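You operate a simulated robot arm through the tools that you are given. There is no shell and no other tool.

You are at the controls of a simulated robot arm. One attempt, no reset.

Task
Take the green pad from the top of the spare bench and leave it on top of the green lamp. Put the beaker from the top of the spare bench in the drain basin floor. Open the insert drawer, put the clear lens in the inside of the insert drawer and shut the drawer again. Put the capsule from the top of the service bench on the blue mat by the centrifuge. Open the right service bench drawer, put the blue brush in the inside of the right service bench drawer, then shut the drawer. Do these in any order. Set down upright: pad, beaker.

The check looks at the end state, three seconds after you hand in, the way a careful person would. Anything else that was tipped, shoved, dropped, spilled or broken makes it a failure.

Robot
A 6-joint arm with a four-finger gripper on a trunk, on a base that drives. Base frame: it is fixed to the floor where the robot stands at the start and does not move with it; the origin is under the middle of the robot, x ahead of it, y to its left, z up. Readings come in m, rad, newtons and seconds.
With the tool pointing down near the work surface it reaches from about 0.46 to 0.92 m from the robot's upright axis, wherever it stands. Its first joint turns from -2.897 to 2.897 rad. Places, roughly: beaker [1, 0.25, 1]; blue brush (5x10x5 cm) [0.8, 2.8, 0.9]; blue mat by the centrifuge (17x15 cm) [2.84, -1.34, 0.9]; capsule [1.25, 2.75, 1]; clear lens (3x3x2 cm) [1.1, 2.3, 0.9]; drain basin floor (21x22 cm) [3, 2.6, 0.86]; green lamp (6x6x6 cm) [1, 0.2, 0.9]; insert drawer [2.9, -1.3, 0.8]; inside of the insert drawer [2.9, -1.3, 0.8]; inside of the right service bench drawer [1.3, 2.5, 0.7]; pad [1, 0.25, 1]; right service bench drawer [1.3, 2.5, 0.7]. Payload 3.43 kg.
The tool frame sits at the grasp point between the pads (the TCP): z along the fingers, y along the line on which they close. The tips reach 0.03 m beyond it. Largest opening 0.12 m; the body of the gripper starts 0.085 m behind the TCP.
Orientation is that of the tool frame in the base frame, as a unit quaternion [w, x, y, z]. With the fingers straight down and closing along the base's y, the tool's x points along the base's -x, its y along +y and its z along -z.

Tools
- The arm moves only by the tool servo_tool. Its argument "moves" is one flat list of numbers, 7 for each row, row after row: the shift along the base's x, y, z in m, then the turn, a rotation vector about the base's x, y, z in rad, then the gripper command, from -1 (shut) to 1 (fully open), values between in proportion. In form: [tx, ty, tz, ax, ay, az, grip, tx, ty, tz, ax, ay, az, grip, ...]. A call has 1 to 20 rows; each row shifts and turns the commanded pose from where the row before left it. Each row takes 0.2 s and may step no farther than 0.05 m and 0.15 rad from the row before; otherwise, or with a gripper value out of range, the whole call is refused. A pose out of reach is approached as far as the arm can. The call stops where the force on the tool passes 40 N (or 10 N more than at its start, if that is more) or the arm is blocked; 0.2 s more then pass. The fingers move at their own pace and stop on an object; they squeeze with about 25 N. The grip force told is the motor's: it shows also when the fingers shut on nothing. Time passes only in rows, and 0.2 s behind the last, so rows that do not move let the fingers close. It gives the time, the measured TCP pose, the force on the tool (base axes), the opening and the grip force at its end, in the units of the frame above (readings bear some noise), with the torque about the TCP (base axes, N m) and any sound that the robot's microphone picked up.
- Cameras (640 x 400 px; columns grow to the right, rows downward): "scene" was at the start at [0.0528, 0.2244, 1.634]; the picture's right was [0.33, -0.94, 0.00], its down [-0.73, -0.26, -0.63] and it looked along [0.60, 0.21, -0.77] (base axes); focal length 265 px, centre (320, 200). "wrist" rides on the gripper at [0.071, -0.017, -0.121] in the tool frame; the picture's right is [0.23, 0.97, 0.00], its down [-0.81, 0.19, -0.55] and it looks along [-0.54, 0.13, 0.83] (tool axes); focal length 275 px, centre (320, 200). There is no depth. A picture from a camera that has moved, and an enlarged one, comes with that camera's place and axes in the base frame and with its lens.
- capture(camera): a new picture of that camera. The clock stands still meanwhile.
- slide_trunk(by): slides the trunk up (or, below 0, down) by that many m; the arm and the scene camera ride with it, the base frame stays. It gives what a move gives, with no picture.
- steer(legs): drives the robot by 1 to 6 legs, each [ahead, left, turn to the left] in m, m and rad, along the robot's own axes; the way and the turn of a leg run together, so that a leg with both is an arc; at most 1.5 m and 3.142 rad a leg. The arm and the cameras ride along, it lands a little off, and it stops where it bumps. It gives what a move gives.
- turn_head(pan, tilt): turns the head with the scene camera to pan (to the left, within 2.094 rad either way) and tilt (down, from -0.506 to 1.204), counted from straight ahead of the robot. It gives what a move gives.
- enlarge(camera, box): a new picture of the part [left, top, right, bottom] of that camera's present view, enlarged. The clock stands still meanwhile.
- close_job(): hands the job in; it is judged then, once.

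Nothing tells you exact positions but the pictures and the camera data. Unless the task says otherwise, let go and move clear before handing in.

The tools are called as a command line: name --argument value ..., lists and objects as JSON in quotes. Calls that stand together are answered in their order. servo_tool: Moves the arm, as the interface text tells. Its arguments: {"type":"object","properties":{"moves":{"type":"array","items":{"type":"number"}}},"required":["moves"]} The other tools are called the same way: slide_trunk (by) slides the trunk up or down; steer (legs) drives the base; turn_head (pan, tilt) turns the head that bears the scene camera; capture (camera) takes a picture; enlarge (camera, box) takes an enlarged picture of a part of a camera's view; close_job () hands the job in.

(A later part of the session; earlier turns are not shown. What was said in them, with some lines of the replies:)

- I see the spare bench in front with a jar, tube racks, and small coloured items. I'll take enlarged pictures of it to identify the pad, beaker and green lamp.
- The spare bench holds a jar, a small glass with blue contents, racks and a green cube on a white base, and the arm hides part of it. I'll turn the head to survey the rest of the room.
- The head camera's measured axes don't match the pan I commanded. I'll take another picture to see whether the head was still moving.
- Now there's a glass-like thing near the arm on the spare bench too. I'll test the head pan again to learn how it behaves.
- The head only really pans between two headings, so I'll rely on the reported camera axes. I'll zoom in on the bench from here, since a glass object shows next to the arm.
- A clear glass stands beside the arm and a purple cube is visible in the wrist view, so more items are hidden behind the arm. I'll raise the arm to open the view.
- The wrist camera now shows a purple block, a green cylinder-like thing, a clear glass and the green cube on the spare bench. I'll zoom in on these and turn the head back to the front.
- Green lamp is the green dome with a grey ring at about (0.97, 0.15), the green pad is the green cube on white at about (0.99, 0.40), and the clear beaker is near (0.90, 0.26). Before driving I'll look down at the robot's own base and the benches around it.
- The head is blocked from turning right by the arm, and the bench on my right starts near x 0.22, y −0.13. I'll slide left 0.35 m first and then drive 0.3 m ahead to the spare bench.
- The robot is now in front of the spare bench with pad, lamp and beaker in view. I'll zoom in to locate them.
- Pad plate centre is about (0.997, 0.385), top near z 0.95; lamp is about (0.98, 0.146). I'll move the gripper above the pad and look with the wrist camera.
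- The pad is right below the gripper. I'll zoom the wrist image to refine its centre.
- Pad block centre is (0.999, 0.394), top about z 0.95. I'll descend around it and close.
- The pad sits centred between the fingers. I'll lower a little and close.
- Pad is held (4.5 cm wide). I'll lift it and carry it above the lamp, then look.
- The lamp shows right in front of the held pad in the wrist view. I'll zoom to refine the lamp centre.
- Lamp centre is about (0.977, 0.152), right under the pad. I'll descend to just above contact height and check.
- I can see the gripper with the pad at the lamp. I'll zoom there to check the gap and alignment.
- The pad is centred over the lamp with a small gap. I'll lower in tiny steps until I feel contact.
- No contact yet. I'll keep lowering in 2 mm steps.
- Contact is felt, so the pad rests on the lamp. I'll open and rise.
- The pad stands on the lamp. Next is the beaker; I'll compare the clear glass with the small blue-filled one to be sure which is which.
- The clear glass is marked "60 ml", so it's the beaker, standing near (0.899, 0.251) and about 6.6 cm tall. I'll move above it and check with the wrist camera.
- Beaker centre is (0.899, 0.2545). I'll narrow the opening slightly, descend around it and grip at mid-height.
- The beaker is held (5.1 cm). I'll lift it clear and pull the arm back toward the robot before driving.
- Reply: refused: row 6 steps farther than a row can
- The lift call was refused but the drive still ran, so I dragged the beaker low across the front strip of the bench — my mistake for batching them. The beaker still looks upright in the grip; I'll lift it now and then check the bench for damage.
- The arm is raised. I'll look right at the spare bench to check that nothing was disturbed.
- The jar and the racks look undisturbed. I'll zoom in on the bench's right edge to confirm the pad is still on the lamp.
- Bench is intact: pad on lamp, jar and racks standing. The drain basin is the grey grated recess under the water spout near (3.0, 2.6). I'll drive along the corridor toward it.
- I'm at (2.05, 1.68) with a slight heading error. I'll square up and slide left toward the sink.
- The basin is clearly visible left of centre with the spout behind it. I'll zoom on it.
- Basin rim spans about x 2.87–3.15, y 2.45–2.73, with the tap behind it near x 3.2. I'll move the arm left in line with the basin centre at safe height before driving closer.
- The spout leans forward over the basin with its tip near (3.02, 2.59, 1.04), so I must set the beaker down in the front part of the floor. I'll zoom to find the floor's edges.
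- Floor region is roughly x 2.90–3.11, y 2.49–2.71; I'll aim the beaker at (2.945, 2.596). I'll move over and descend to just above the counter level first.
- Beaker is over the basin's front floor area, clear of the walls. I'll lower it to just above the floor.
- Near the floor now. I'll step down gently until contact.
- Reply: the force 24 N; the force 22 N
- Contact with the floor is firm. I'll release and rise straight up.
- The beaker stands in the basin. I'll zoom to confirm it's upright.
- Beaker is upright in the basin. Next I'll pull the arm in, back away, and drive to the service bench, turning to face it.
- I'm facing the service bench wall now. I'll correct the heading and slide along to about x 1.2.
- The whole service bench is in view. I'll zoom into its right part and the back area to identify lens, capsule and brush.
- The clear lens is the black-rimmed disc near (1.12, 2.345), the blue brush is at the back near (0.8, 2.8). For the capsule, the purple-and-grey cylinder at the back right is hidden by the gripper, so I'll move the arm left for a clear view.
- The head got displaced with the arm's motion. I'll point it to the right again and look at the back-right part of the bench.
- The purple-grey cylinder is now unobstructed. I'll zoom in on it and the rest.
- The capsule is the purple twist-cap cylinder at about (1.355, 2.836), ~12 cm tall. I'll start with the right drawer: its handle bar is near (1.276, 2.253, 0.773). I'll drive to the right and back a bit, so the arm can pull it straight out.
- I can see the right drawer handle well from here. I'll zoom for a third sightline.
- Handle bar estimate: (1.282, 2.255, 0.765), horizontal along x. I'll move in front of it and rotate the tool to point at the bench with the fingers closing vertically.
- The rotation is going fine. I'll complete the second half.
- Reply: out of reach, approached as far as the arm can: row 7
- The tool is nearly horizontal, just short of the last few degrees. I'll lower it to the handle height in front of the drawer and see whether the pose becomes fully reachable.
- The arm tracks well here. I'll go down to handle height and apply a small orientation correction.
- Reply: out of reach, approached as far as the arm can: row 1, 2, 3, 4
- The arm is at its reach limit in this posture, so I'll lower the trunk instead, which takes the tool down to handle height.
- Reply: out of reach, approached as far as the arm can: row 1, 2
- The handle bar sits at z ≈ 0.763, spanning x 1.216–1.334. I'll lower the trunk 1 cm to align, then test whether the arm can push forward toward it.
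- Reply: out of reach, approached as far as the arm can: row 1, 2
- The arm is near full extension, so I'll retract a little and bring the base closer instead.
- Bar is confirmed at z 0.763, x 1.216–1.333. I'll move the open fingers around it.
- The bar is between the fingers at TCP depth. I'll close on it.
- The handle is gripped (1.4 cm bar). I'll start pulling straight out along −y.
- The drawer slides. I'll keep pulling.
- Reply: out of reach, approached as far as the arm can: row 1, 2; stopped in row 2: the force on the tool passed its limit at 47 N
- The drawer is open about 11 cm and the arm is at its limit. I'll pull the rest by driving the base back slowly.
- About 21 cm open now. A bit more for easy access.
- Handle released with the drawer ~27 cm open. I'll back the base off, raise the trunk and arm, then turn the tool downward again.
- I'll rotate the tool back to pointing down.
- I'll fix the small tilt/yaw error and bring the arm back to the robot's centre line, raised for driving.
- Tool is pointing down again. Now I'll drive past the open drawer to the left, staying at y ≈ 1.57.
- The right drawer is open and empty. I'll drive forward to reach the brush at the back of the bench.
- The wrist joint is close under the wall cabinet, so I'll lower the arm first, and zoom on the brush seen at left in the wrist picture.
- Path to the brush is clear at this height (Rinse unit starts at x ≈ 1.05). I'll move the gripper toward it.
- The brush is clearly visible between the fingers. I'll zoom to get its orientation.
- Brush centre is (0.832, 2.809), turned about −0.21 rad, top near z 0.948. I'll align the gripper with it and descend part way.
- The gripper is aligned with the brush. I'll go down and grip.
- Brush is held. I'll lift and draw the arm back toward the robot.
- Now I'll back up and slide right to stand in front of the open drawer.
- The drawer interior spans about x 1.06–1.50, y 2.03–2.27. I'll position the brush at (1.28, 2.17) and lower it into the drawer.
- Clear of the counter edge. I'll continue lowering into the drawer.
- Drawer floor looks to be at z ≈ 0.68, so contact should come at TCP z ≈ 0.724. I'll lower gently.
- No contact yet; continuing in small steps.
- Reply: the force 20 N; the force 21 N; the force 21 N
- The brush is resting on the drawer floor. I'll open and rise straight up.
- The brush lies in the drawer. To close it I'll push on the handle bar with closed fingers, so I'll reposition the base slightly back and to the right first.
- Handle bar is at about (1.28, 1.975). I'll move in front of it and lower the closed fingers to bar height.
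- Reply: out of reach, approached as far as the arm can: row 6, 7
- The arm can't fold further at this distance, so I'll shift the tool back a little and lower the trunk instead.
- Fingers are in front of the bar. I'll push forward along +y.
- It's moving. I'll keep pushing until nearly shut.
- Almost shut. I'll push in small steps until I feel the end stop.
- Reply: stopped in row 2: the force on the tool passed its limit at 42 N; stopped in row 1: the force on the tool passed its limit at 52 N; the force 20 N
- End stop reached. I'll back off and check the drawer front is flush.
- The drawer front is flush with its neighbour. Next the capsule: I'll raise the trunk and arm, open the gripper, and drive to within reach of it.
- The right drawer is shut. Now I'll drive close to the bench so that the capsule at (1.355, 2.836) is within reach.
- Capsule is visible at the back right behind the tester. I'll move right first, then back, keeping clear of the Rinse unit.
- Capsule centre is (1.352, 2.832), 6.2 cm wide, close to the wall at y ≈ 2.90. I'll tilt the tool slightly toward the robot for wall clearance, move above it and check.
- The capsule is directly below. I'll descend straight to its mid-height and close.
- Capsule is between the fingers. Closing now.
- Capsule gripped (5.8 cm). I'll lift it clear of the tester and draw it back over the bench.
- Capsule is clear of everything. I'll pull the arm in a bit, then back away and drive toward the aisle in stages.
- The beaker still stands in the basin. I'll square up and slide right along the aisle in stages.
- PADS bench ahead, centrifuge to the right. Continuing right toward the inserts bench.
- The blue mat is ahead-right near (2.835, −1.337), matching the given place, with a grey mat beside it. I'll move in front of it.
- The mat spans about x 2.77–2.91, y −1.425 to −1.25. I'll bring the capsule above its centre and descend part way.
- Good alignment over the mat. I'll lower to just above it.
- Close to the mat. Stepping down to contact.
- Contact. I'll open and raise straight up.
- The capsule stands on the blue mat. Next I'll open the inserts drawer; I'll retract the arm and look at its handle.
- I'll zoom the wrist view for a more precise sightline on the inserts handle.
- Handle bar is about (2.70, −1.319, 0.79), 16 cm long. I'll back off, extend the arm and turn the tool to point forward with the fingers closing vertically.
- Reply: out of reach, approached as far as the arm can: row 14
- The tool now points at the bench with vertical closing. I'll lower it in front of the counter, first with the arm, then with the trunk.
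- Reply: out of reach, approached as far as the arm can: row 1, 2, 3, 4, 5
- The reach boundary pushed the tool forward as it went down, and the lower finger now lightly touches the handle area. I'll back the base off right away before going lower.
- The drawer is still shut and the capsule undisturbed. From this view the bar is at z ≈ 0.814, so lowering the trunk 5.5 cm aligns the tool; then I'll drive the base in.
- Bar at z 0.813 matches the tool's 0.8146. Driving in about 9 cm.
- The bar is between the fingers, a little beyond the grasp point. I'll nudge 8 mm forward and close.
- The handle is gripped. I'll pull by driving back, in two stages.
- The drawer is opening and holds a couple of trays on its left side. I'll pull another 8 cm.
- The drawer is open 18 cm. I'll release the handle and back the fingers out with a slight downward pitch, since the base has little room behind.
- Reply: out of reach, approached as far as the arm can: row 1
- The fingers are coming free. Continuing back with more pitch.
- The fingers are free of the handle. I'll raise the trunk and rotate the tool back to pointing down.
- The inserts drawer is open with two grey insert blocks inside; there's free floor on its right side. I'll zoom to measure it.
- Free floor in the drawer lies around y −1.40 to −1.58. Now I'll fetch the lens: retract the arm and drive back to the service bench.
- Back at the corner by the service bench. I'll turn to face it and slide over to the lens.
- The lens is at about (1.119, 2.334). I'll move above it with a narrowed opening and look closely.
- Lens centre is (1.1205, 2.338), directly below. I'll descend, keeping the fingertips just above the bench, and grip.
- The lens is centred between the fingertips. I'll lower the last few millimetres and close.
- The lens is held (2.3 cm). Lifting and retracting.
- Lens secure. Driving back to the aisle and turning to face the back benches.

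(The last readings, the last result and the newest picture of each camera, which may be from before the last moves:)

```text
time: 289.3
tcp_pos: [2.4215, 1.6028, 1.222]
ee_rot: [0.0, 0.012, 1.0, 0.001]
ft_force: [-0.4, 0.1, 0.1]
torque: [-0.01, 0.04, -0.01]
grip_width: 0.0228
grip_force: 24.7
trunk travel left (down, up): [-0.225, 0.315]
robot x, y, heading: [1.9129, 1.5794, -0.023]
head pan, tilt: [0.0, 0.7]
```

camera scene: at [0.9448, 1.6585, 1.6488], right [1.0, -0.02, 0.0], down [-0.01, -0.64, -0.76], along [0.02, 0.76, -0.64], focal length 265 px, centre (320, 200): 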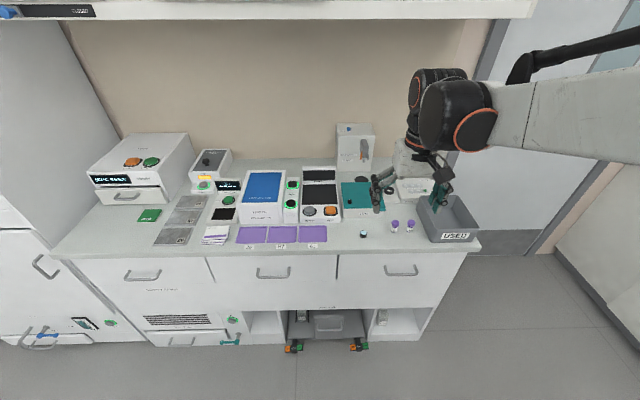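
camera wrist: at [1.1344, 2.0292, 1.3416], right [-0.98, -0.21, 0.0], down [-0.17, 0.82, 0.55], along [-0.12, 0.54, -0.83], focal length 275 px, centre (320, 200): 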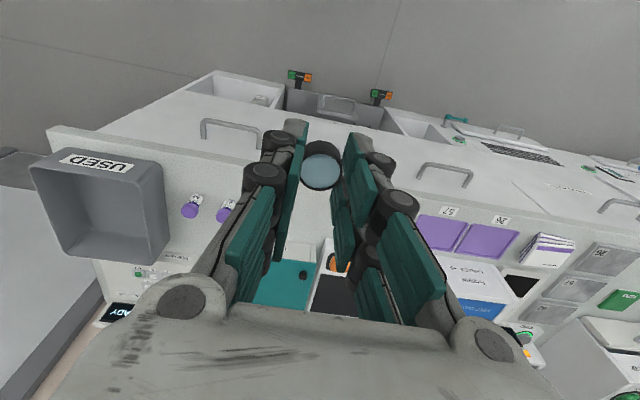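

steer --legs '[[0, 0, 0.023], [0, -1.5, 0], [0, -1.45, 0]]'

capture --camera "scene"

capture --camera "wrist"

```text
time: 304.0
tcp_pos: [2.3584, -1.3739, 1.2228]
ee_rot: [0.001, 0.024, 1.0, 0.001]
ft_force: [1.0, 1.0, -0.1]
torque: [0.0, -0.01, -0.01]
grip_width: 0.0228
grip_force: 25.0
trunk travel left (down, up): [-0.225, 0.315]
robot x, y, heading: [1.8473, -1.3871, -0.042]
head pan, tilt: [0.0, 0.7]
```

```text
taken
camera scene: at [1.9221, -1.1914, 1.6489], right [-0.04, -1.0, 0.0], down [-0.64, 0.03, -0.76], along [0.76, -0.03, -0.64], focal length 265 px, centre (320, 200)
```

scene: 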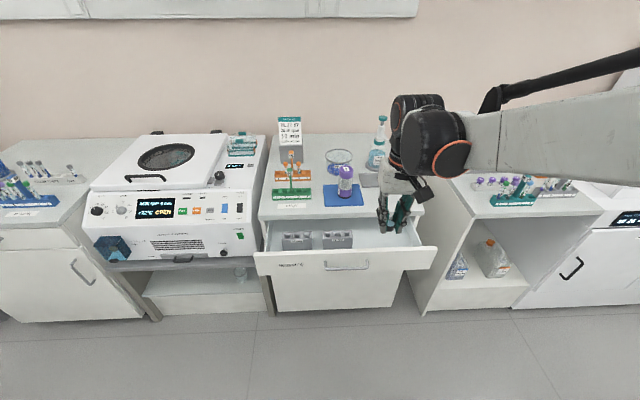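

```text
taken
camera wrist: at [2.2862, -1.3858, 1.341], right [-0.18, 0.98, 0.0], down [0.82, 0.15, 0.55], along [0.54, 0.1, -0.83], focal length 275 px, centre (320, 200)
```

wrist: 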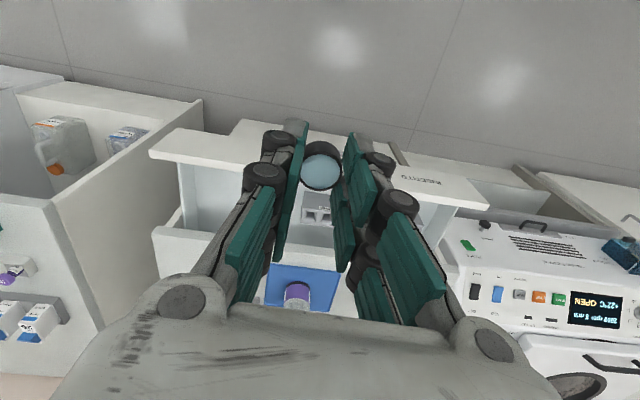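

I'm in front of the open inserts drawer with the lens. The opening is a little narrow for the wrist camera, so I'll first square up and move closer, then widen it by hooking the front panel from inside.

steer --legs '[[0.1, 0, 0.042]]'

capture --camera "wrist"

capture --camera "scene"

```text
time: 305.1
tcp_pos: [2.4586, -1.3539, 1.2223]
ee_rot: [-0.001, 0.002, 1.0, 0.002]
ft_force: [0.2, 0.3, -0.8]
torque: [-0.02, 0.03, 0.02]
grip_width: 0.0227
grip_force: 24.8
trunk travel left (down, up): [-0.225, 0.315]
robot x, y, heading: [1.9487, -1.3856, -0.006]
head pan, tilt: [0.0, 0.7]
```

```text
taken
camera wrist: at [2.387, -1.3688, 1.3405], right [-0.23, 0.97, 0.0], down [0.81, 0.19, 0.55], along [0.54, 0.13, -0.83], focal length 275 px, centre (320, 200)
```

wrist: 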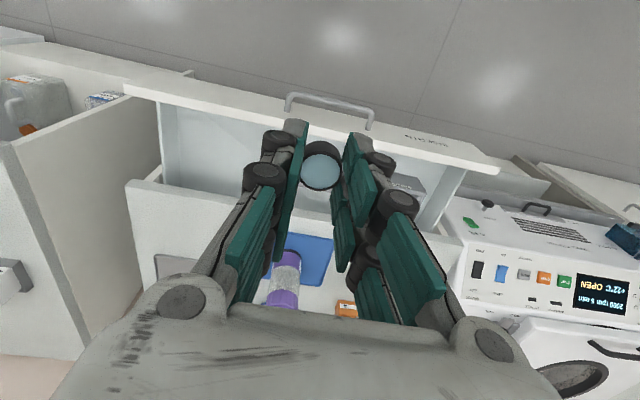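

```text
taken
camera scene: at [2.0148, -1.1903, 1.6487], right [0.0, -1.0, 0.0], down [-0.65, 0.0, -0.76], along [0.76, 0.0, -0.65], focal length 265 px, centre (320, 200)
```

scene: 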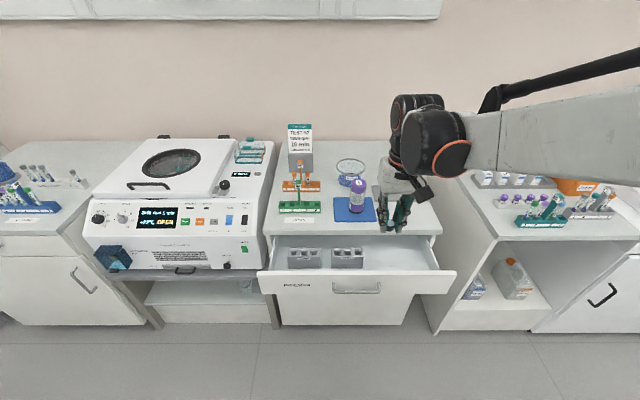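

I'll zoom to measure the front panel's inner edge and the free floor.

enlarge --camera "wrist" --box '[120, 60, 320, 220]'

enlarge --camera "scene" --box '[250, 200, 470, 330]'

```text
2.50 times, centred on (220, 140) of wrist
camera zoom: at [2.387, -1.3688, 1.3405], right [-0.23, 0.97, 0.0], down [0.81, 0.19, 0.55], along [0.54, 0.13, -0.83], focal length 688 px, centre (570, 350)
```

zoom: 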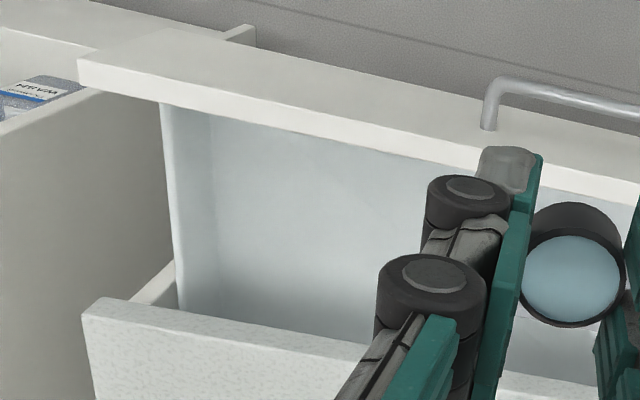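

```text
2.91 times, centred on (360, 265) of scene
camera zoom: at [2.0148, -1.1903, 1.6487], right [0.0, -1.0, 0.0], down [-0.65, 0.0, -0.76], along [0.76, 0.0, -0.65], focal length 771 px, centre (204, 11)
```

zoom: 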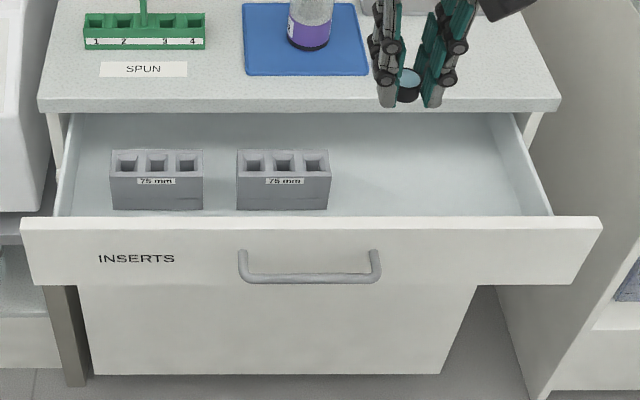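

Measured: front panel inner edge near x 2.57, counter edge at x 2.72. I'll hook the closed fingers (tilted, so the lens stays clear) behind the panel and pull the drawer out further.

servo_tool --moves '[0.0285, -0.016, -0.025, 0, -0.05, 0, -1, 0.0285, -0.016, -0.025, 0, -0.05, 0, -1, 0.0285, -0.016, -0.025, 0, -0.05, 0, -1, 0.0285, -0.016, -0.025, 0, -0.05, 0, -1, 0.0285, -0.016, -0.025, 0, -0.05, 0, -1, 0.0285, -0.016, -0.025, 0, -0.05, 0, -1]'

capture --camera "wrist"

capture --camera "scene"

```text
time: 306.5
tcp_pos: [2.6315, -1.4503, 1.0738]
ee_rot: [0.149, 0.002, 0.989, 0.002]
ft_force: [0.6, -0.1, 0.3]
torque: [-0.01, 0.01, 0.01]
grip_width: 0.0227
grip_force: 25.0
trunk travel left (down, up): [-0.225, 0.315]
robot x, y, heading: [1.9483, -1.3901, 0.0]
head pan, tilt: [0.0, 0.7]
```

```text
taken
camera wrist: at [2.5278, -1.4659, 1.1671], right [-0.22, 0.97, -0.06], down [0.61, 0.19, 0.77], along [0.76, 0.13, -0.64], focal length 275 px, centre (320, 200)
```

wrist: 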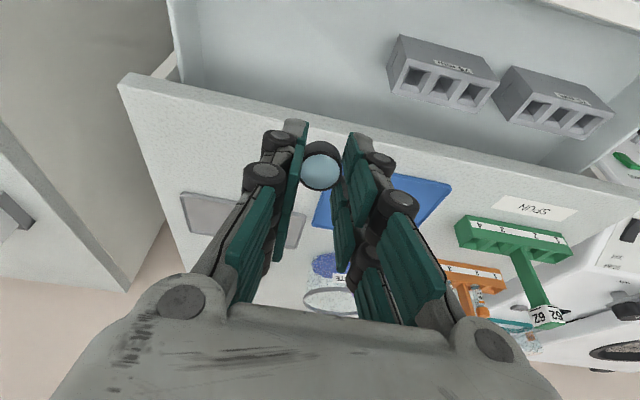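

```text
taken
camera scene: at [2.0143, -1.1908, 1.6488], right [0.0, -1.0, 0.0], down [-0.65, 0.0, -0.76], along [0.76, 0.0, -0.65], focal length 265 px, centre (320, 200)
```

scene: 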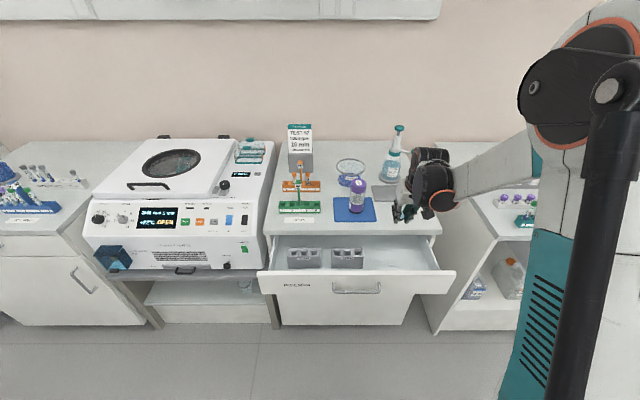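

Over the free part of the drawer. I'll lower the fingers just behind the front panel.

servo_tool --moves '[0, 0, -0.044, 0, 0, 0, -1, 0, 0, -0.044, 0, 0, 0, -1, 0, 0, -0.044, 0, 0, 0, -1, 0, 0, -0.044, 0, 0, 0, -1, 0, 0, -0.044, 0, 0, 0, -1]'

capture --camera "wrist"

enlarge --camera "scene" --box '[330, 150, 480, 310]'

```text
time: 307.7
tcp_pos: [2.6307, -1.4502, 0.8509]
ee_rot: [0.148, 0.002, 0.989, 0.002]
ft_force: [-0.5, -0.3, 0.2]
torque: [0.02, 0.0, 0.02]
grip_width: 0.0226
grip_force: 25.0
trunk travel left (down, up): [-0.225, 0.315]
robot x, y, heading: [1.9502, -1.3894, -0.004]
head pan, tilt: [0.0, 0.7]
```

```text
taken
camera wrist: at [2.5257, -1.4648, 0.9438], right [-0.22, 0.97, -0.06], down [0.61, 0.19, 0.77], along [0.76, 0.13, -0.64], focal length 275 px, centre (320, 200)
```

wrist: 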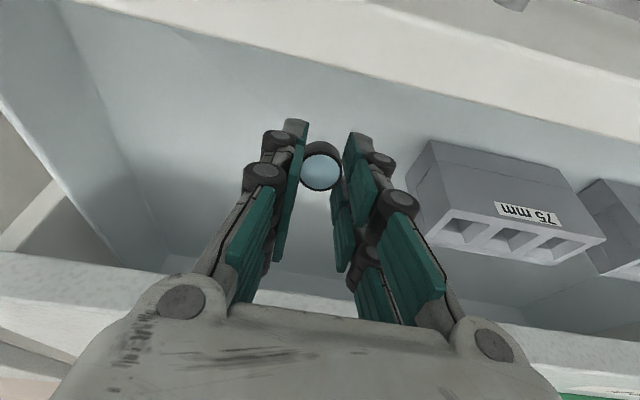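

```text
2.50 times, centred on (405, 230) of scene
camera zoom: at [2.0139, -1.1905, 1.6488], right [0.0, -1.0, 0.0], down [-0.64, 0.0, -0.76], along [0.76, 0.0, -0.64], focal length 663 px, centre (108, 125)
```

zoom: 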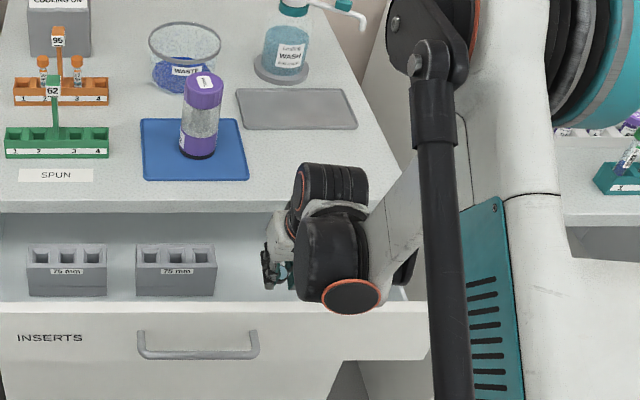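

Fingers are inside, behind the panel. I'll pull back toward the robot gently.

servo_tool --moves '[-0.025, 0, 0, 0, 0, 0, -1, -0.02, 0, 0, 0, 0, 0, -1, -0.015, 0, 0, 0, 0, 0, -1, -0.015, 0, 0, 0, 0, 0, -1]'

capture --camera "wrist"

```text
time: 308.7
tcp_pos: [2.5753, -1.4532, 0.8667]
ee_rot: [0.148, 0.003, 0.989, 0.002]
ft_force: [-0.3, 0.6, -0.5]
torque: [0.0, 0.02, -0.02]
grip_width: 0.0228
grip_force: 25.5
out of reach, approached as far as the arm can: row 2, 3, 4
trunk travel left (down, up): [-0.225, 0.315]
robot x, y, heading: [1.9464, -1.3888, -0.003]
head pan, tilt: [0.0, 0.7]
```

```text
taken
camera wrist: at [2.4726, -1.4674, 0.9596], right [-0.22, 0.97, -0.06], down [0.62, 0.19, 0.77], along [0.76, 0.13, -0.64], focal length 275 px, centre (320, 200)
```

wrist: 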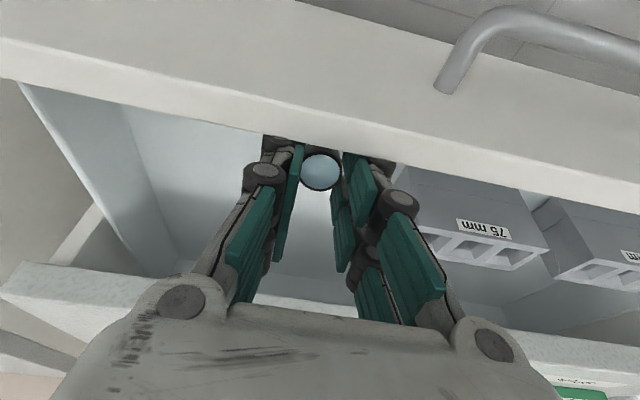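

The arm is at its fold limit, so I'll dip 2 cm with the trunk for a surer hook and pull with the base.

slide_trunk --by -0.02

steer --legs '[[-0.09, 0, 0]]'

capture --camera "wrist"

capture --camera "scene"

```text
time: 309.4
tcp_pos: [2.5762, -1.4532, 0.8463]
ee_rot: [0.148, 0.002, 0.989, 0.002]
ft_force: [0.2, -0.8, -0.1]
torque: [0.01, 0.0, 0.01]
grip_width: 0.0226
grip_force: 24.9
trunk travel left (down, up): [-0.205, 0.335]
robot x, y, heading: [1.9515, -1.3896, -0.001]
head pan, tilt: [0.0, 0.7]
```

```text
time: 310.5
tcp_pos: [2.4848, -1.4534, 0.8466]
ee_rot: [0.147, 0.002, 0.989, 0.002]
ft_force: [0.0, -0.1, 0.6]
torque: [0.01, -0.01, 0.02]
grip_width: 0.0227
grip_force: 25.8
trunk travel left (down, up): [-0.205, 0.335]
robot x, y, heading: [1.8613, -1.3862, 0.002]
head pan, tilt: [0.0, 0.7]
```

```text
taken
camera wrist: at [2.382, -1.4673, 0.9399], right [-0.22, 0.97, -0.06], down [0.61, 0.19, 0.77], along [0.76, 0.13, -0.64], focal length 275 px, centre (320, 200)
```

wrist: 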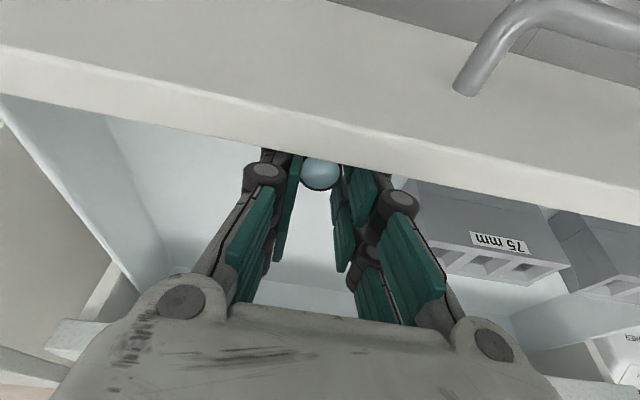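

```text
taken
camera scene: at [1.9224, -1.1904, 1.629], right [0.0, -1.0, 0.0], down [-0.64, 0.0, -0.77], along [0.77, 0.0, -0.64], focal length 265 px, centre (320, 200)
```

scene: 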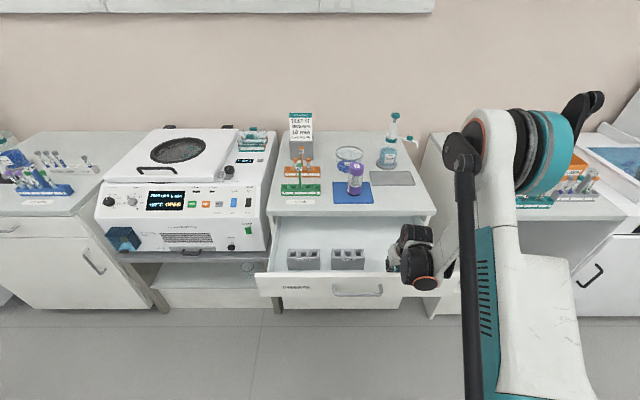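

The drawer is now about 26 cm open and the insert blocks stayed upright. I'll move forward off the panel, straighten the tool, and position over the free floor.

servo_tool --moves '[0.03, 0, 0, 0, 0, 0, -1, 0.03, -0.005, 0.01, 0, 0.05, 0, -1, 0.03, -0.01, 0.02, 0, 0.1, 0, -1, 0.025, -0.01, 0.02, 0, 0.1, 0, -1, 0, 0, 0, 0, 0.048, 0, -1]'

capture --camera "wrist"

capture --camera "scene"

```text
time: 311.7
tcp_pos: [2.6004, -1.478, 0.8969]
ee_rot: [-0.002, 0.002, 1.0, 0.002]
ft_force: [0.6, 0.1, -0.1]
torque: [0.01, 0.0, -0.02]
grip_width: 0.0227
grip_force: 24.8
trunk travel left (down, up): [-0.205, 0.335]
robot x, y, heading: [1.8586, -1.3858, 0.003]
head pan, tilt: [0.0, 0.7]
```

```text
taken
camera wrist: at [2.5289, -1.4928, 1.017], right [-0.23, 0.97, 0.0], down [0.81, 0.19, 0.55], along [0.54, 0.13, -0.83], focal length 275 px, centre (320, 200)
```

wrist: 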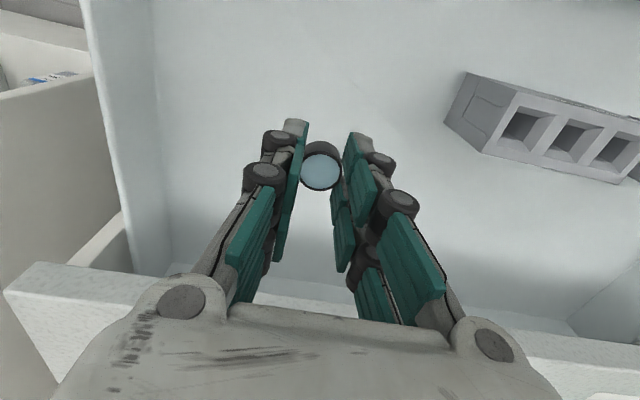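

```text
taken
camera scene: at [1.9231, -1.1905, 1.6289], right [0.0, -1.0, 0.0], down [-0.64, 0.0, -0.76], along [0.76, 0.0, -0.64], focal length 265 px, centre (320, 200)
```

scene: 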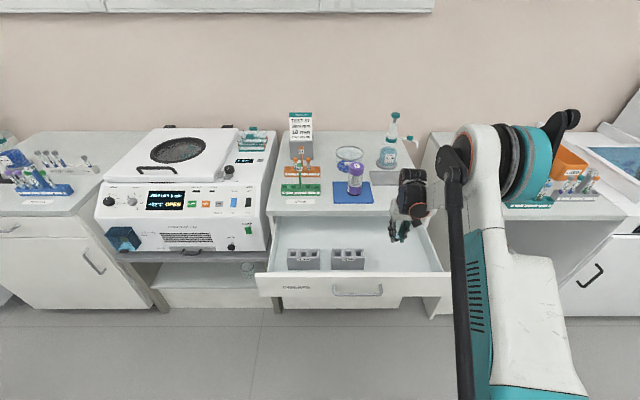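

Centred over free drawer floor. Lowering toward it.

servo_tool --moves '[0, 0, -0.04, 0, 0, 0, -1, 0, 0, -0.04, 0, 0, 0, -1, 0, 0, -0.03, 0, 0, 0, -1, 0, 0, 0, 0, 0, 0, -1]'

capture --camera "wrist"

```text
time: 312.7
tcp_pos: [2.6001, -1.4789, 0.7868]
ee_rot: [-0.002, 0.003, 1.0, 0.002]
ft_force: [1.2, 0.5, -0.4]
torque: [0.01, 0.01, 0.02]
grip_width: 0.0228
grip_force: 25.2
trunk travel left (down, up): [-0.205, 0.335]
robot x, y, heading: [1.8589, -1.3901, -0.005]
head pan, tilt: [0.0, 0.7]
```

```text
taken
camera wrist: at [2.5299, -1.493, 0.9057], right [-0.23, 0.97, 0.0], down [0.81, 0.19, 0.55], along [0.54, 0.13, -0.83], focal length 275 px, centre (320, 200)
```

wrist: 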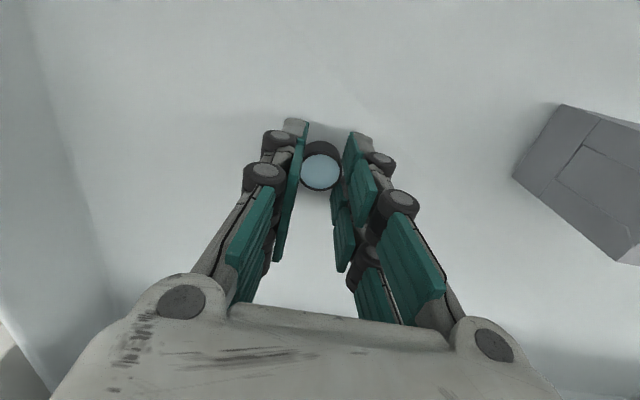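

Close to the floor now; stepping down gently.

servo_tool --moves '[0, 0, -0.005, 0, 0, 0, -1, 0, 0, -0.005, 0, 0, 0, -1, 0, 0, 0, 0, 0, 0, -1]'

```text
time: 313.5
tcp_pos: [2.5999, -1.4791, 0.7793]
ee_rot: [-0.001, 0.003, 1.0, 0.002]
ft_force: [1.4, -7.2, 39.0]
torque: [-0.55, 0.05, 0.03]
grip_width: 0.0226
grip_force: 24.9
trunk travel left (down, up): [-0.205, 0.335]
robot x, y, heading: [1.856, -1.3864, -0.002]
head pan, tilt: [0.0, 0.7]
```

Contact reached. I'll ease up 2 mm, open gently, and rise.

servo_tool --moves '[0, 0, 0.002, 0, 0, 0, -1, 0, 0, 0, 0, 0, 0, -0.5, 0, 0, 0, 0, 0, 0, -0.2, 0, 0, 0, 0, 0, 0, 0, 0, 0, 0.02, 0, 0, 0, 0, 0, 0, 0.045, 0, 0, 0, 0, 0, 0, 0.045, 0, 0, 0, 0, 0, 0, 0.045, 0, 0, 0, 0, 0, 0, 0.045, 0, 0, 0, 0, 0, 0, 0.04, 0, 0, 0, 0]'

capture --camera "wrist"

enlarge --camera "scene" --box '[250, 200, 470, 330]'

```text
time: 315.7
tcp_pos: [2.6008, -1.4756, 1.0196]
ee_rot: [-0.001, 0.002, 1.0, 0.002]
ft_force: [0.6, 0.1, -0.1]
torque: [0.01, 0.0, -0.03]
grip_width: 0.0601
grip_force: 0.0
trunk travel left (down, up): [-0.205, 0.335]
robot x, y, heading: [1.8573, -1.391, 0.001]
head pan, tilt: [0.0, 0.7]
```

```text
taken
camera wrist: at [2.5302, -1.491, 1.1392], right [-0.23, 0.97, 0.0], down [0.81, 0.19, 0.55], along [0.54, 0.13, -0.83], focal length 275 px, centre (320, 200)
```

wrist: 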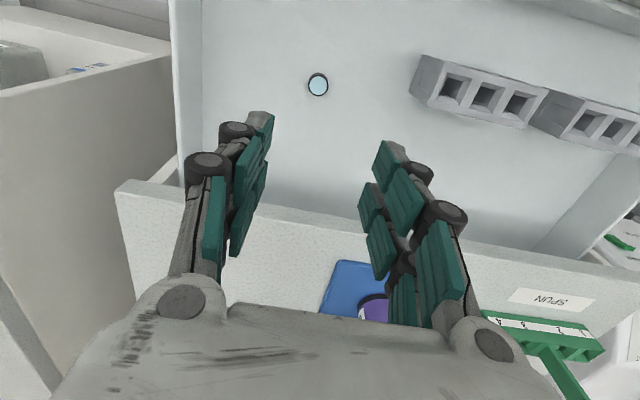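

```text
2.91 times, centred on (360, 265) of scene
camera zoom: at [1.9227, -1.1904, 1.6289], right [0.0, -1.0, 0.0], down [-0.64, 0.0, -0.77], along [0.77, 0.0, -0.64], focal length 771 px, centre (204, 11)
```

zoom: 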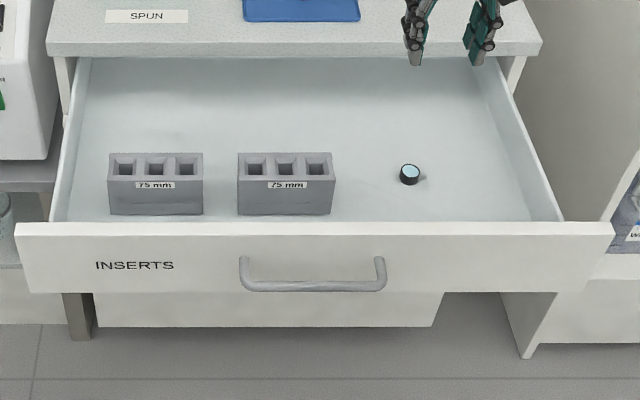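

The lens lies flat on the drawer floor beside the insert blocks. Now I'll close the drawer: bring the closed fingers in front of the handle bar.

servo_tool --moves '[-0.04, 0.026, 0.008, 0, 0, 0, -0.5, -0.04, 0.026, 0.008, 0, 0, 0, -1, -0.04, 0.026, 0.008, 0, 0, 0, -1, -0.04, 0.026, 0.008, 0, 0, 0, -1, -0.04, 0.026, 0, 0, 0, 0, -1, -0.04, 0.026, 0, 0, 0, 0, -1]'

capture --camera "wrist"

```text
time: 317.1
tcp_pos: [2.3585, -1.3224, 1.0543]
ee_rot: [-0.001, 0.002, 1.0, 0.003]
ft_force: [0.7, 0.0, 0.3]
torque: [-0.01, -0.01, 0.0]
grip_width: 0.0
grip_force: 25.3
trunk travel left (down, up): [-0.205, 0.335]
robot x, y, heading: [1.8562, -1.39, -0.001]
head pan, tilt: [0.0, 0.7]
```

```text
taken
camera wrist: at [2.2875, -1.337, 1.1725], right [-0.23, 0.97, 0.0], down [0.81, 0.19, 0.55], along [0.54, 0.13, -0.83], focal length 275 px, centre (320, 200)
```

wrist: 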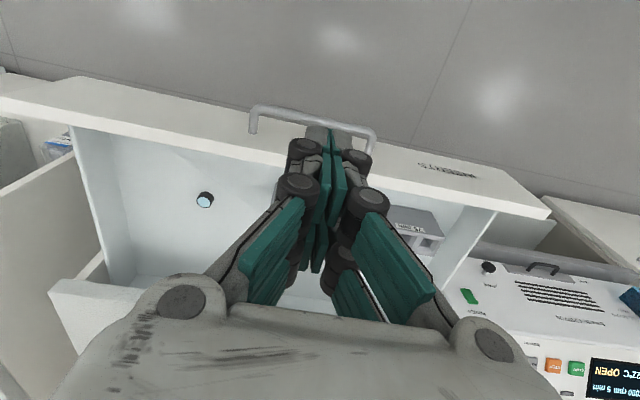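

The bar is at x ≈ 2.398, the fingers at x ≈ 2.359 in front of it. I'll lower with trunk and arm to bar height.

slide_trunk --by -0.15

servo_tool --moves '[0, 0, -0.04, 0, 0, 0, -1, 0, 0, -0.038, 0, 0, 0, -1]'

capture --camera "wrist"

```text
time: 318.9
tcp_pos: [2.3591, -1.3229, 0.9017]
ee_rot: [-0.001, 0.003, 1.0, 0.002]
ft_force: [0.1, 0.1, 0.7]
torque: [0.03, 0.0, -0.01]
grip_width: 0.0
grip_force: 24.9
trunk travel left (down, up): [-0.055, 0.485]
robot x, y, heading: [1.8564, -1.3862, -0.003]
head pan, tilt: [0.0, 0.7]
```

```text
time: 319.4
tcp_pos: [2.3582, -1.3239, 0.8221]
ee_rot: [-0.001, 0.002, 1.0, 0.002]
ft_force: [0.0, -0.5, 0.4]
torque: [-0.03, -0.01, 0.02]
grip_width: 0.0001
grip_force: 25.2
trunk travel left (down, up): [-0.055, 0.485]
robot x, y, heading: [1.8572, -1.3863, 0.002]
head pan, tilt: [0.0, 0.7]
```

```text
taken
camera wrist: at [2.2867, -1.3382, 0.9429], right [-0.23, 0.97, 0.0], down [0.81, 0.19, 0.55], along [0.54, 0.13, -0.83], focal length 275 px, centre (320, 200)
```

wrist: 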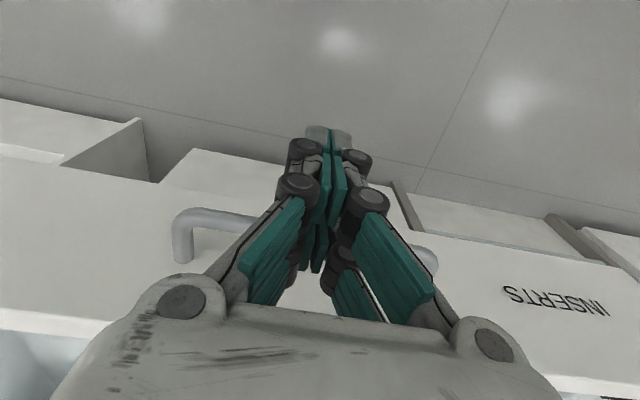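

Fingers are at bar height. I'll push the drawer in at a gentle pace.

servo_tool --moves '[0.01, 0, 0, 0, 0, 0, -1, 0.012, 0, 0, 0, 0, 0, -1, 0.016, 0, 0, 0, 0, 0, -1, 0.02, 0, 0, 0, 0, 0, -1, 0.02, 0, 0, 0, 0, 0, -1, 0.02, 0, 0, 0, 0, 0, -1, 0.02, 0, 0, 0, 0, 0, -1, 0.02, 0, 0, 0, 0, 0, -1, 0.02, 0, 0, 0, 0, 0, -1]'

capture --camera "wrist"

capture --camera "scene"

```text
time: 321.4
tcp_pos: [2.5198, -1.323, 0.8237]
ee_rot: [0.0, 0.002, 1.0, 0.002]
ft_force: [0.6, -0.4, -1.2]
torque: [-0.01, -0.03, 0.01]
grip_width: 0.0002
grip_force: 33.7
trunk travel left (down, up): [-0.055, 0.485]
robot x, y, heading: [1.857, -1.3897, 0.003]
head pan, tilt: [0.0, 0.7]
```

```text
taken
camera wrist: at [2.4478, -1.3371, 0.9437], right [-0.23, 0.97, 0.0], down [0.81, 0.19, 0.55], along [0.54, 0.13, -0.83], focal length 275 px, centre (320, 200)
```

wrist: 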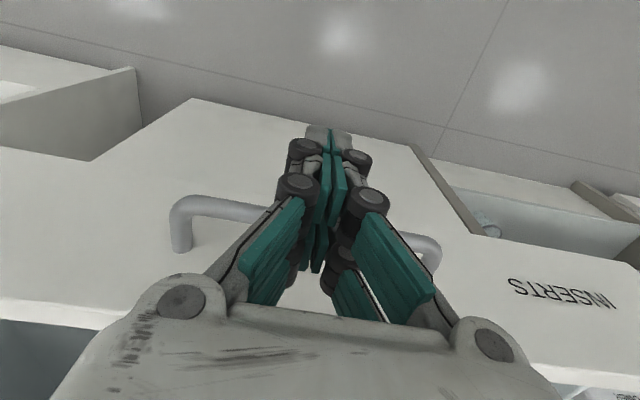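

```text
taken
camera scene: at [1.9231, -1.1904, 1.4788], right [0.0, -1.0, 0.0], down [-0.64, 0.0, -0.76], along [0.76, 0.0, -0.64], focal length 265 px, centre (320, 200)
```

scene: 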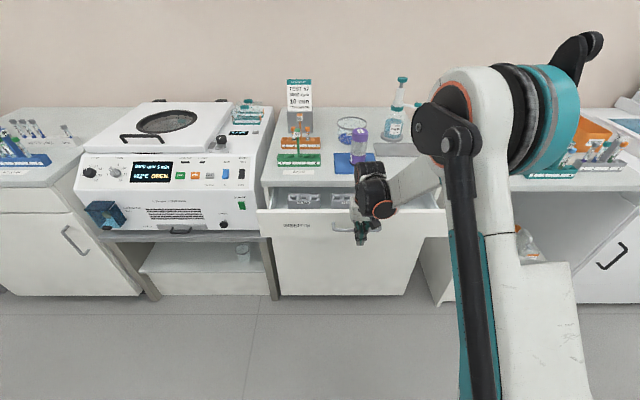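

Moving in smoothly. Continuing to nearly shut.

servo_tool --moves '[0.02, 0, 0, 0, 0, 0, -1, 0.02, 0, 0, 0, 0, 0, -1, 0.02, 0, 0, 0, 0, 0, -1, 0.02, 0, 0, 0, 0, 0, -1, 0.02, 0, 0, 0, 0, 0, -1, 0.02, 0, 0, 0, 0, 0, -1, 0.015, 0, 0, 0, 0, 0, -1]'

capture --camera "scene"

```text
time: 323.1
tcp_pos: [2.6549, -1.323, 0.8244]
ee_rot: [-0.001, 0.003, 1.0, 0.002]
ft_force: [-0.5, -0.3, 0.1]
torque: [-0.01, 0.01, 0.0]
grip_width: 0.0001
grip_force: 33.5
trunk travel left (down, up): [-0.055, 0.485]
robot x, y, heading: [1.8573, -1.3886, -0.0]
head pan, tilt: [0.0, 0.7]
```

```text
taken
camera scene: at [1.9232, -1.1904, 1.4788], right [0.0, -1.0, 0.0], down [-0.64, 0.0, -0.76], along [0.76, 0.0, -0.64], focal length 265 px, centre (320, 200)
```

scene: 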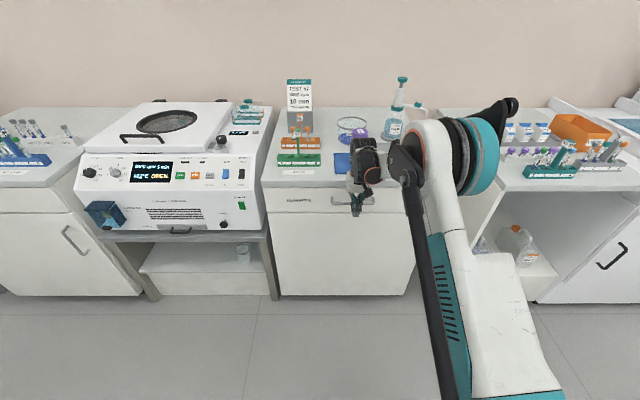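

Almost shut. Small pushes until the end stop.

servo_tool --moves '[0.008, 0, 0, 0, 0, 0, -1, 0, 0, 0, 0, 0, 0, -1]'

servo_tool --moves '[0.006, 0, 0, 0, 0, 0, -1, 0, 0, 0, 0, 0, 0, -1]'

```text
time: 323.6
tcp_pos: [2.6604, -1.3218, 0.8229]
ee_rot: [-0.003, 0.003, 1.0, 0.002]
ft_force: [-28.7, -1.2, -11.7]
torque: [0.0, 0.54, -0.02]
grip_width: 0.0059
grip_force: 33.3
trunk travel left (down, up): [-0.055, 0.485]
robot x, y, heading: [1.8561, -1.3876, -0.003]
head pan, tilt: [0.0, 0.7]
```

```text
time: 323.9
tcp_pos: [2.6611, -1.3212, 0.8247]
ee_rot: [-0.004, 0.002, 1.0, 0.002]
ft_force: [-8.0, -0.7, 0.9]
torque: [-0.01, 0.05, -0.01]
grip_width: 0.0061
grip_force: 34.3
trunk travel left (down, up): [-0.055, 0.485]
robot x, y, heading: [1.856, -1.3855, 0.001]
head pan, tilt: [0.0, 0.7]
stopped in row 1: the force on the tool passed its limit at 49 N (the readings are from after the stop); the commanded pose is now the measured one
```

Firm stop felt. I'll back off and inspect that the drawer is flush.

servo_tool --moves '[-0.03, 0, 0, 0, 0, 0, -1, -0.045, 0, 0, 0, 0, 0, -1, -0.045, 0, 0, 0, 0, 0, -1, -0.045, 0, 0.02, 0, 0, 0, -1]'

capture --camera "wrist"

enlarge --camera "scene" --box '[240, 120, 460, 260]'

```text
time: 324.9
tcp_pos: [2.4957, -1.3209, 0.843]
ee_rot: [-0.005, 0.003, 1.0, 0.002]
ft_force: [-0.2, 0.3, 0.2]
torque: [0.02, 0.04, 0.02]
grip_width: 0.0
grip_force: 33.4
trunk travel left (down, up): [-0.055, 0.485]
robot x, y, heading: [1.8569, -1.3909, -0.001]
head pan, tilt: [0.0, 0.7]
```

```text
taken
camera wrist: at [2.4255, -1.3346, 0.9625], right [-0.23, 0.97, 0.01], down [0.82, 0.19, 0.55], along [0.53, 0.13, -0.84], focal length 275 px, centre (320, 200)
```

wrist: 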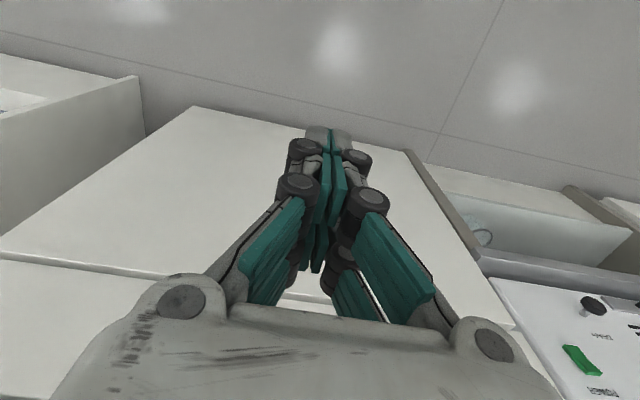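

```text
2.86 times, centred on (350, 190) of scene
camera zoom: at [1.923, -1.1903, 1.4789], right [0.0, -1.0, 0.0], down [-0.64, 0.0, -0.76], along [0.76, 0.0, -0.64], focal length 758 px, centre (234, 229)
```

zoom: 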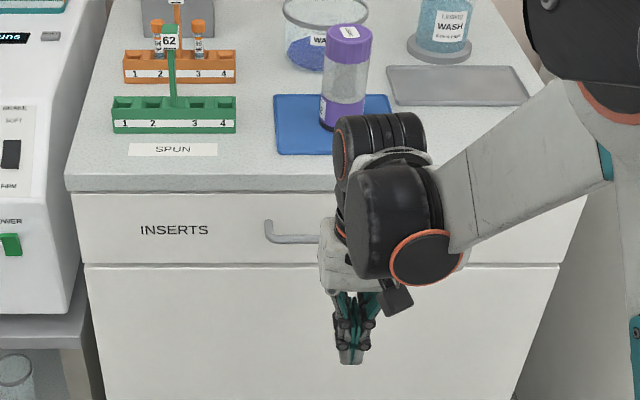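

The drawer looks flush. I'll raise the trunk and arm and take a clean look at the whole bench.

slide_trunk --by 0.17

servo_tool --moves '[0, 0, 0.045, 0, 0, 0, -1, 0, 0, 0.045, 0, 0, 0, 0, 0, 0, 0.045, 0, 0, 0, 1, 0, 0, 0.045, 0, 0, 0, 1]'

steer --legs '[[0, 0.5, 0]]'

turn_head --pan -0.5 --tilt 0.7

capture --camera "scene"

```text
time: 326.9
tcp_pos: [2.4962, -1.3207, 1.0129]
ee_rot: [-0.005, 0.004, 1.0, 0.002]
ft_force: [-0.3, -1.1, 0.2]
torque: [-0.01, 0.0, -0.01]
grip_width: 0.0002
grip_force: 33.1
trunk travel left (down, up): [-0.225, 0.315]
robot x, y, heading: [1.8535, -1.3907, -0.0]
head pan, tilt: [0.0, 0.7]
```

```text
time: 327.9
tcp_pos: [2.4949, -1.3201, 1.1938]
ee_rot: [-0.004, 0.002, 1.0, 0.002]
ft_force: [0.0, 0.4, 0.5]
torque: [0.0, 0.0, 0.05]
grip_width: 0.1202
grip_force: 0.0
trunk travel left (down, up): [-0.225, 0.315]
robot x, y, heading: [1.8599, -1.388, -0.0]
head pan, tilt: [0.0, 0.7]
```

```text
time: 330.8
tcp_pos: [2.4939, -0.8121, 1.1934]
ee_rot: [-0.005, 0.002, 1.0, 0.002]
ft_force: [0.1, 0.7, -0.1]
torque: [0.0, 0.02, -0.01]
grip_width: 0.1199
grip_force: 0.0
trunk travel left (down, up): [-0.225, 0.315]
robot x, y, heading: [1.8551, -0.8823, -0.002]
head pan, tilt: [0.0, 0.7]
```

```text
time: 331.8
tcp_pos: [2.4945, -0.813, 1.1925]
ee_rot: [-0.004, 0.001, 1.0, 0.002]
ft_force: [-0.5, 0.2, 0.3]
torque: [0.01, 0.0, 0.0]
grip_width: 0.1198
grip_force: 0.0
trunk travel left (down, up): [-0.225, 0.315]
robot x, y, heading: [1.8553, -0.8782, 0.004]
head pan, tilt: [-0.499, 0.7]
```

```text
taken
camera scene: at [1.9119, -0.7238, 1.6489], right [-0.48, -0.88, 0.0], down [-0.57, 0.31, -0.76], along [0.67, -0.36, -0.64], focal length 265 px, centre (320, 200)
```

scene: 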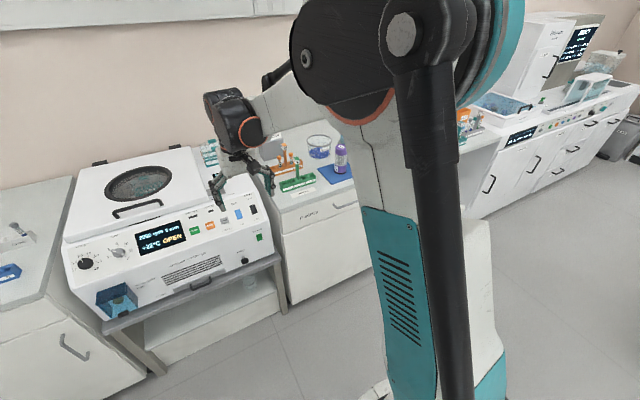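

I'll zoom in on the inserts bench from this angle to confirm.

enlarge --camera "scene" --box '[265, 120, 375, 310]'

```text
2.11 times, centred on (320, 215) of scene
camera zoom: at [1.9119, -0.7238, 1.6489], right [-0.48, -0.88, 0.0], down [-0.57, 0.31, -0.76], along [0.67, -0.36, -0.64], focal length 558 px, centre (320, 168)
```

zoom: 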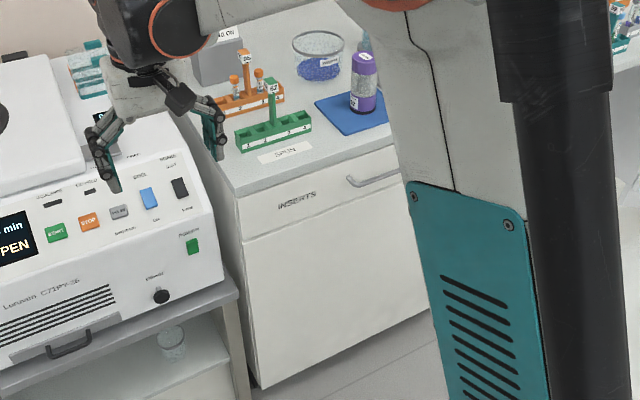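

Inserts drawer is flush and the capsule stands on the mat. I'll turn the head left/back for a last look at the spare bench.

turn_head --pan 2.05 --tilt 0.4

capture --camera "scene"

```text
time: 334.1
tcp_pos: [2.4953, -0.811, 1.1927]
ee_rot: [-0.005, 0.002, 1.0, 0.001]
ft_force: [-1.0, 0.1, 1.1]
torque: [0.02, 0.01, 0.01]
grip_width: 0.1199
grip_force: 0.2
trunk travel left (down, up): [-0.225, 0.315]
robot x, y, heading: [1.8563, -0.8836, 0.002]
head pan, tilt: [2.051, 0.4]
```

```text
taken
camera scene: at [1.7945, -0.6012, 1.6757], right [0.89, 0.46, 0.0], down [0.18, -0.35, -0.92], along [-0.43, 0.82, -0.39], focal length 265 px, centre (320, 200)
```

scene: 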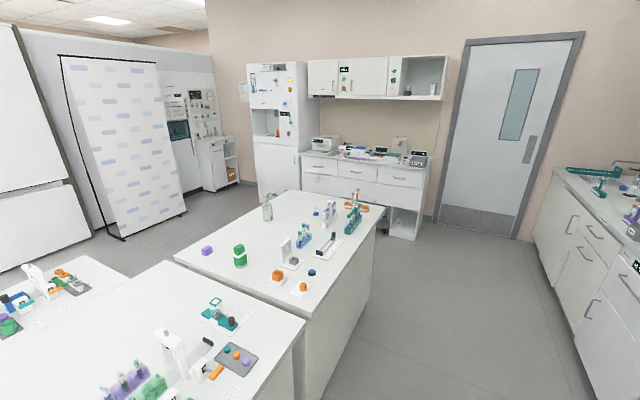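

enlarge --camera "scene" --box '[190, 180, 340, 300]'

enlarge --camera "scene" --box '[290, 130, 450, 240]'

enlarge --camera "scene" --box '[540, 150, 640, 230]'

```text
3.33 times, centred on (265, 240) of scene
camera zoom: at [1.7945, -0.6012, 1.6757], right [0.89, 0.46, 0.0], down [0.18, -0.35, -0.92], along [-0.43, 0.82, -0.39], focal length 884 px, centre (503, 67)
```

zoom: 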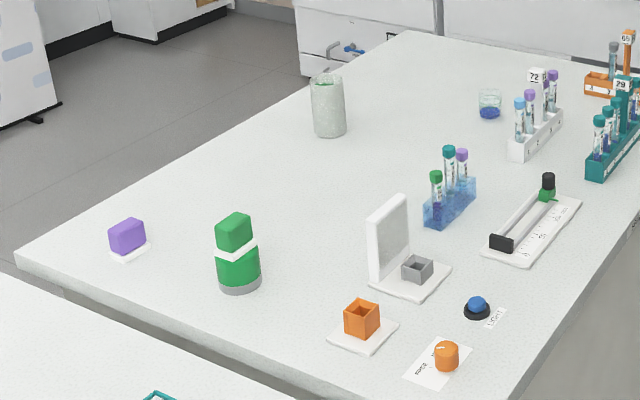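

```text
3.64 times, centred on (370, 185) of scene
camera zoom: at [1.7945, -0.6012, 1.6757], right [0.89, 0.46, 0.0], down [0.18, -0.35, -0.92], along [-0.43, 0.82, -0.39], focal length 964 px, centre (138, 254)
```

zoom: 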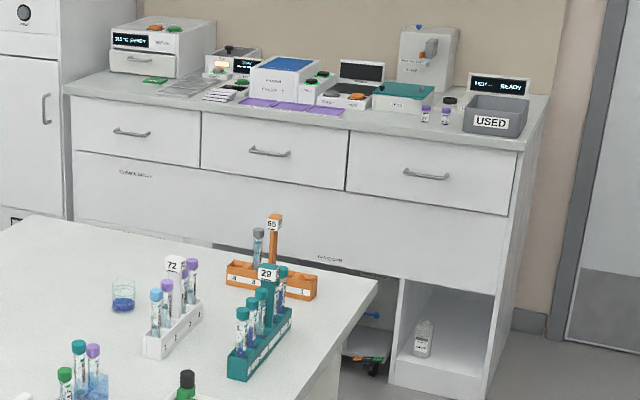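

```text
5.00 times, centred on (590, 190) of scene
camera zoom: at [1.7945, -0.6012, 1.6757], right [0.89, 0.46, 0.0], down [0.18, -0.35, -0.92], along [-0.43, 0.82, -0.39], focal length 1326 px, centre (-1030, 250)
```

zoom: 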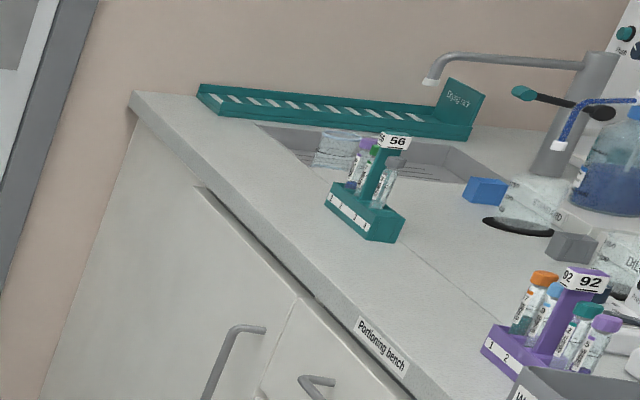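

Everything checks out: the pad is on the lamp, the beaker stands upright in the basin, and both drawers are flush shut with the brush and lens inside. The capsule is on the blue mat and the arm is clear, so I'm handing in.

close_job

```text
The job is handed in.
```

I finished all five tasks and handed the job in. The result of the check hasn't come back.

- **Green pad:** it stands upright on top of the green lamp.
- **Beaker:** the clear glass marked "60 ml" stands upright on the front part of the drain basin floor.
- **Clear lens:** it lies flat on the insert drawer floor beside the two insert blocks, and the drawer is shut flush.
- **Capsule:** I took this to be the purple twist-cap cylinder at the back of the service bench. It stands on the blue mat by the centrifuge.
- **Blue brush:** it lies in the right service bench drawer, and that drawer is shut flush.

**Beaker dragged:** after I gripped the beaker, the call to lift it was refused, but the drive I had queued with it still ran. The beaker was pulled at bench height across the front of the spare bench and along its edge before I lifted it. In the pictures afterwards the beaker, jar, racks and pad looked undisturbed.

**Handle touched:** while lowering the tool to open the insert drawer, a finger lightly touched the handle. The drawer stayed shut and the capsule stayed in place.

In a last look before handing in, the spare bench, the service bench drawer and the beaker were all as described above.
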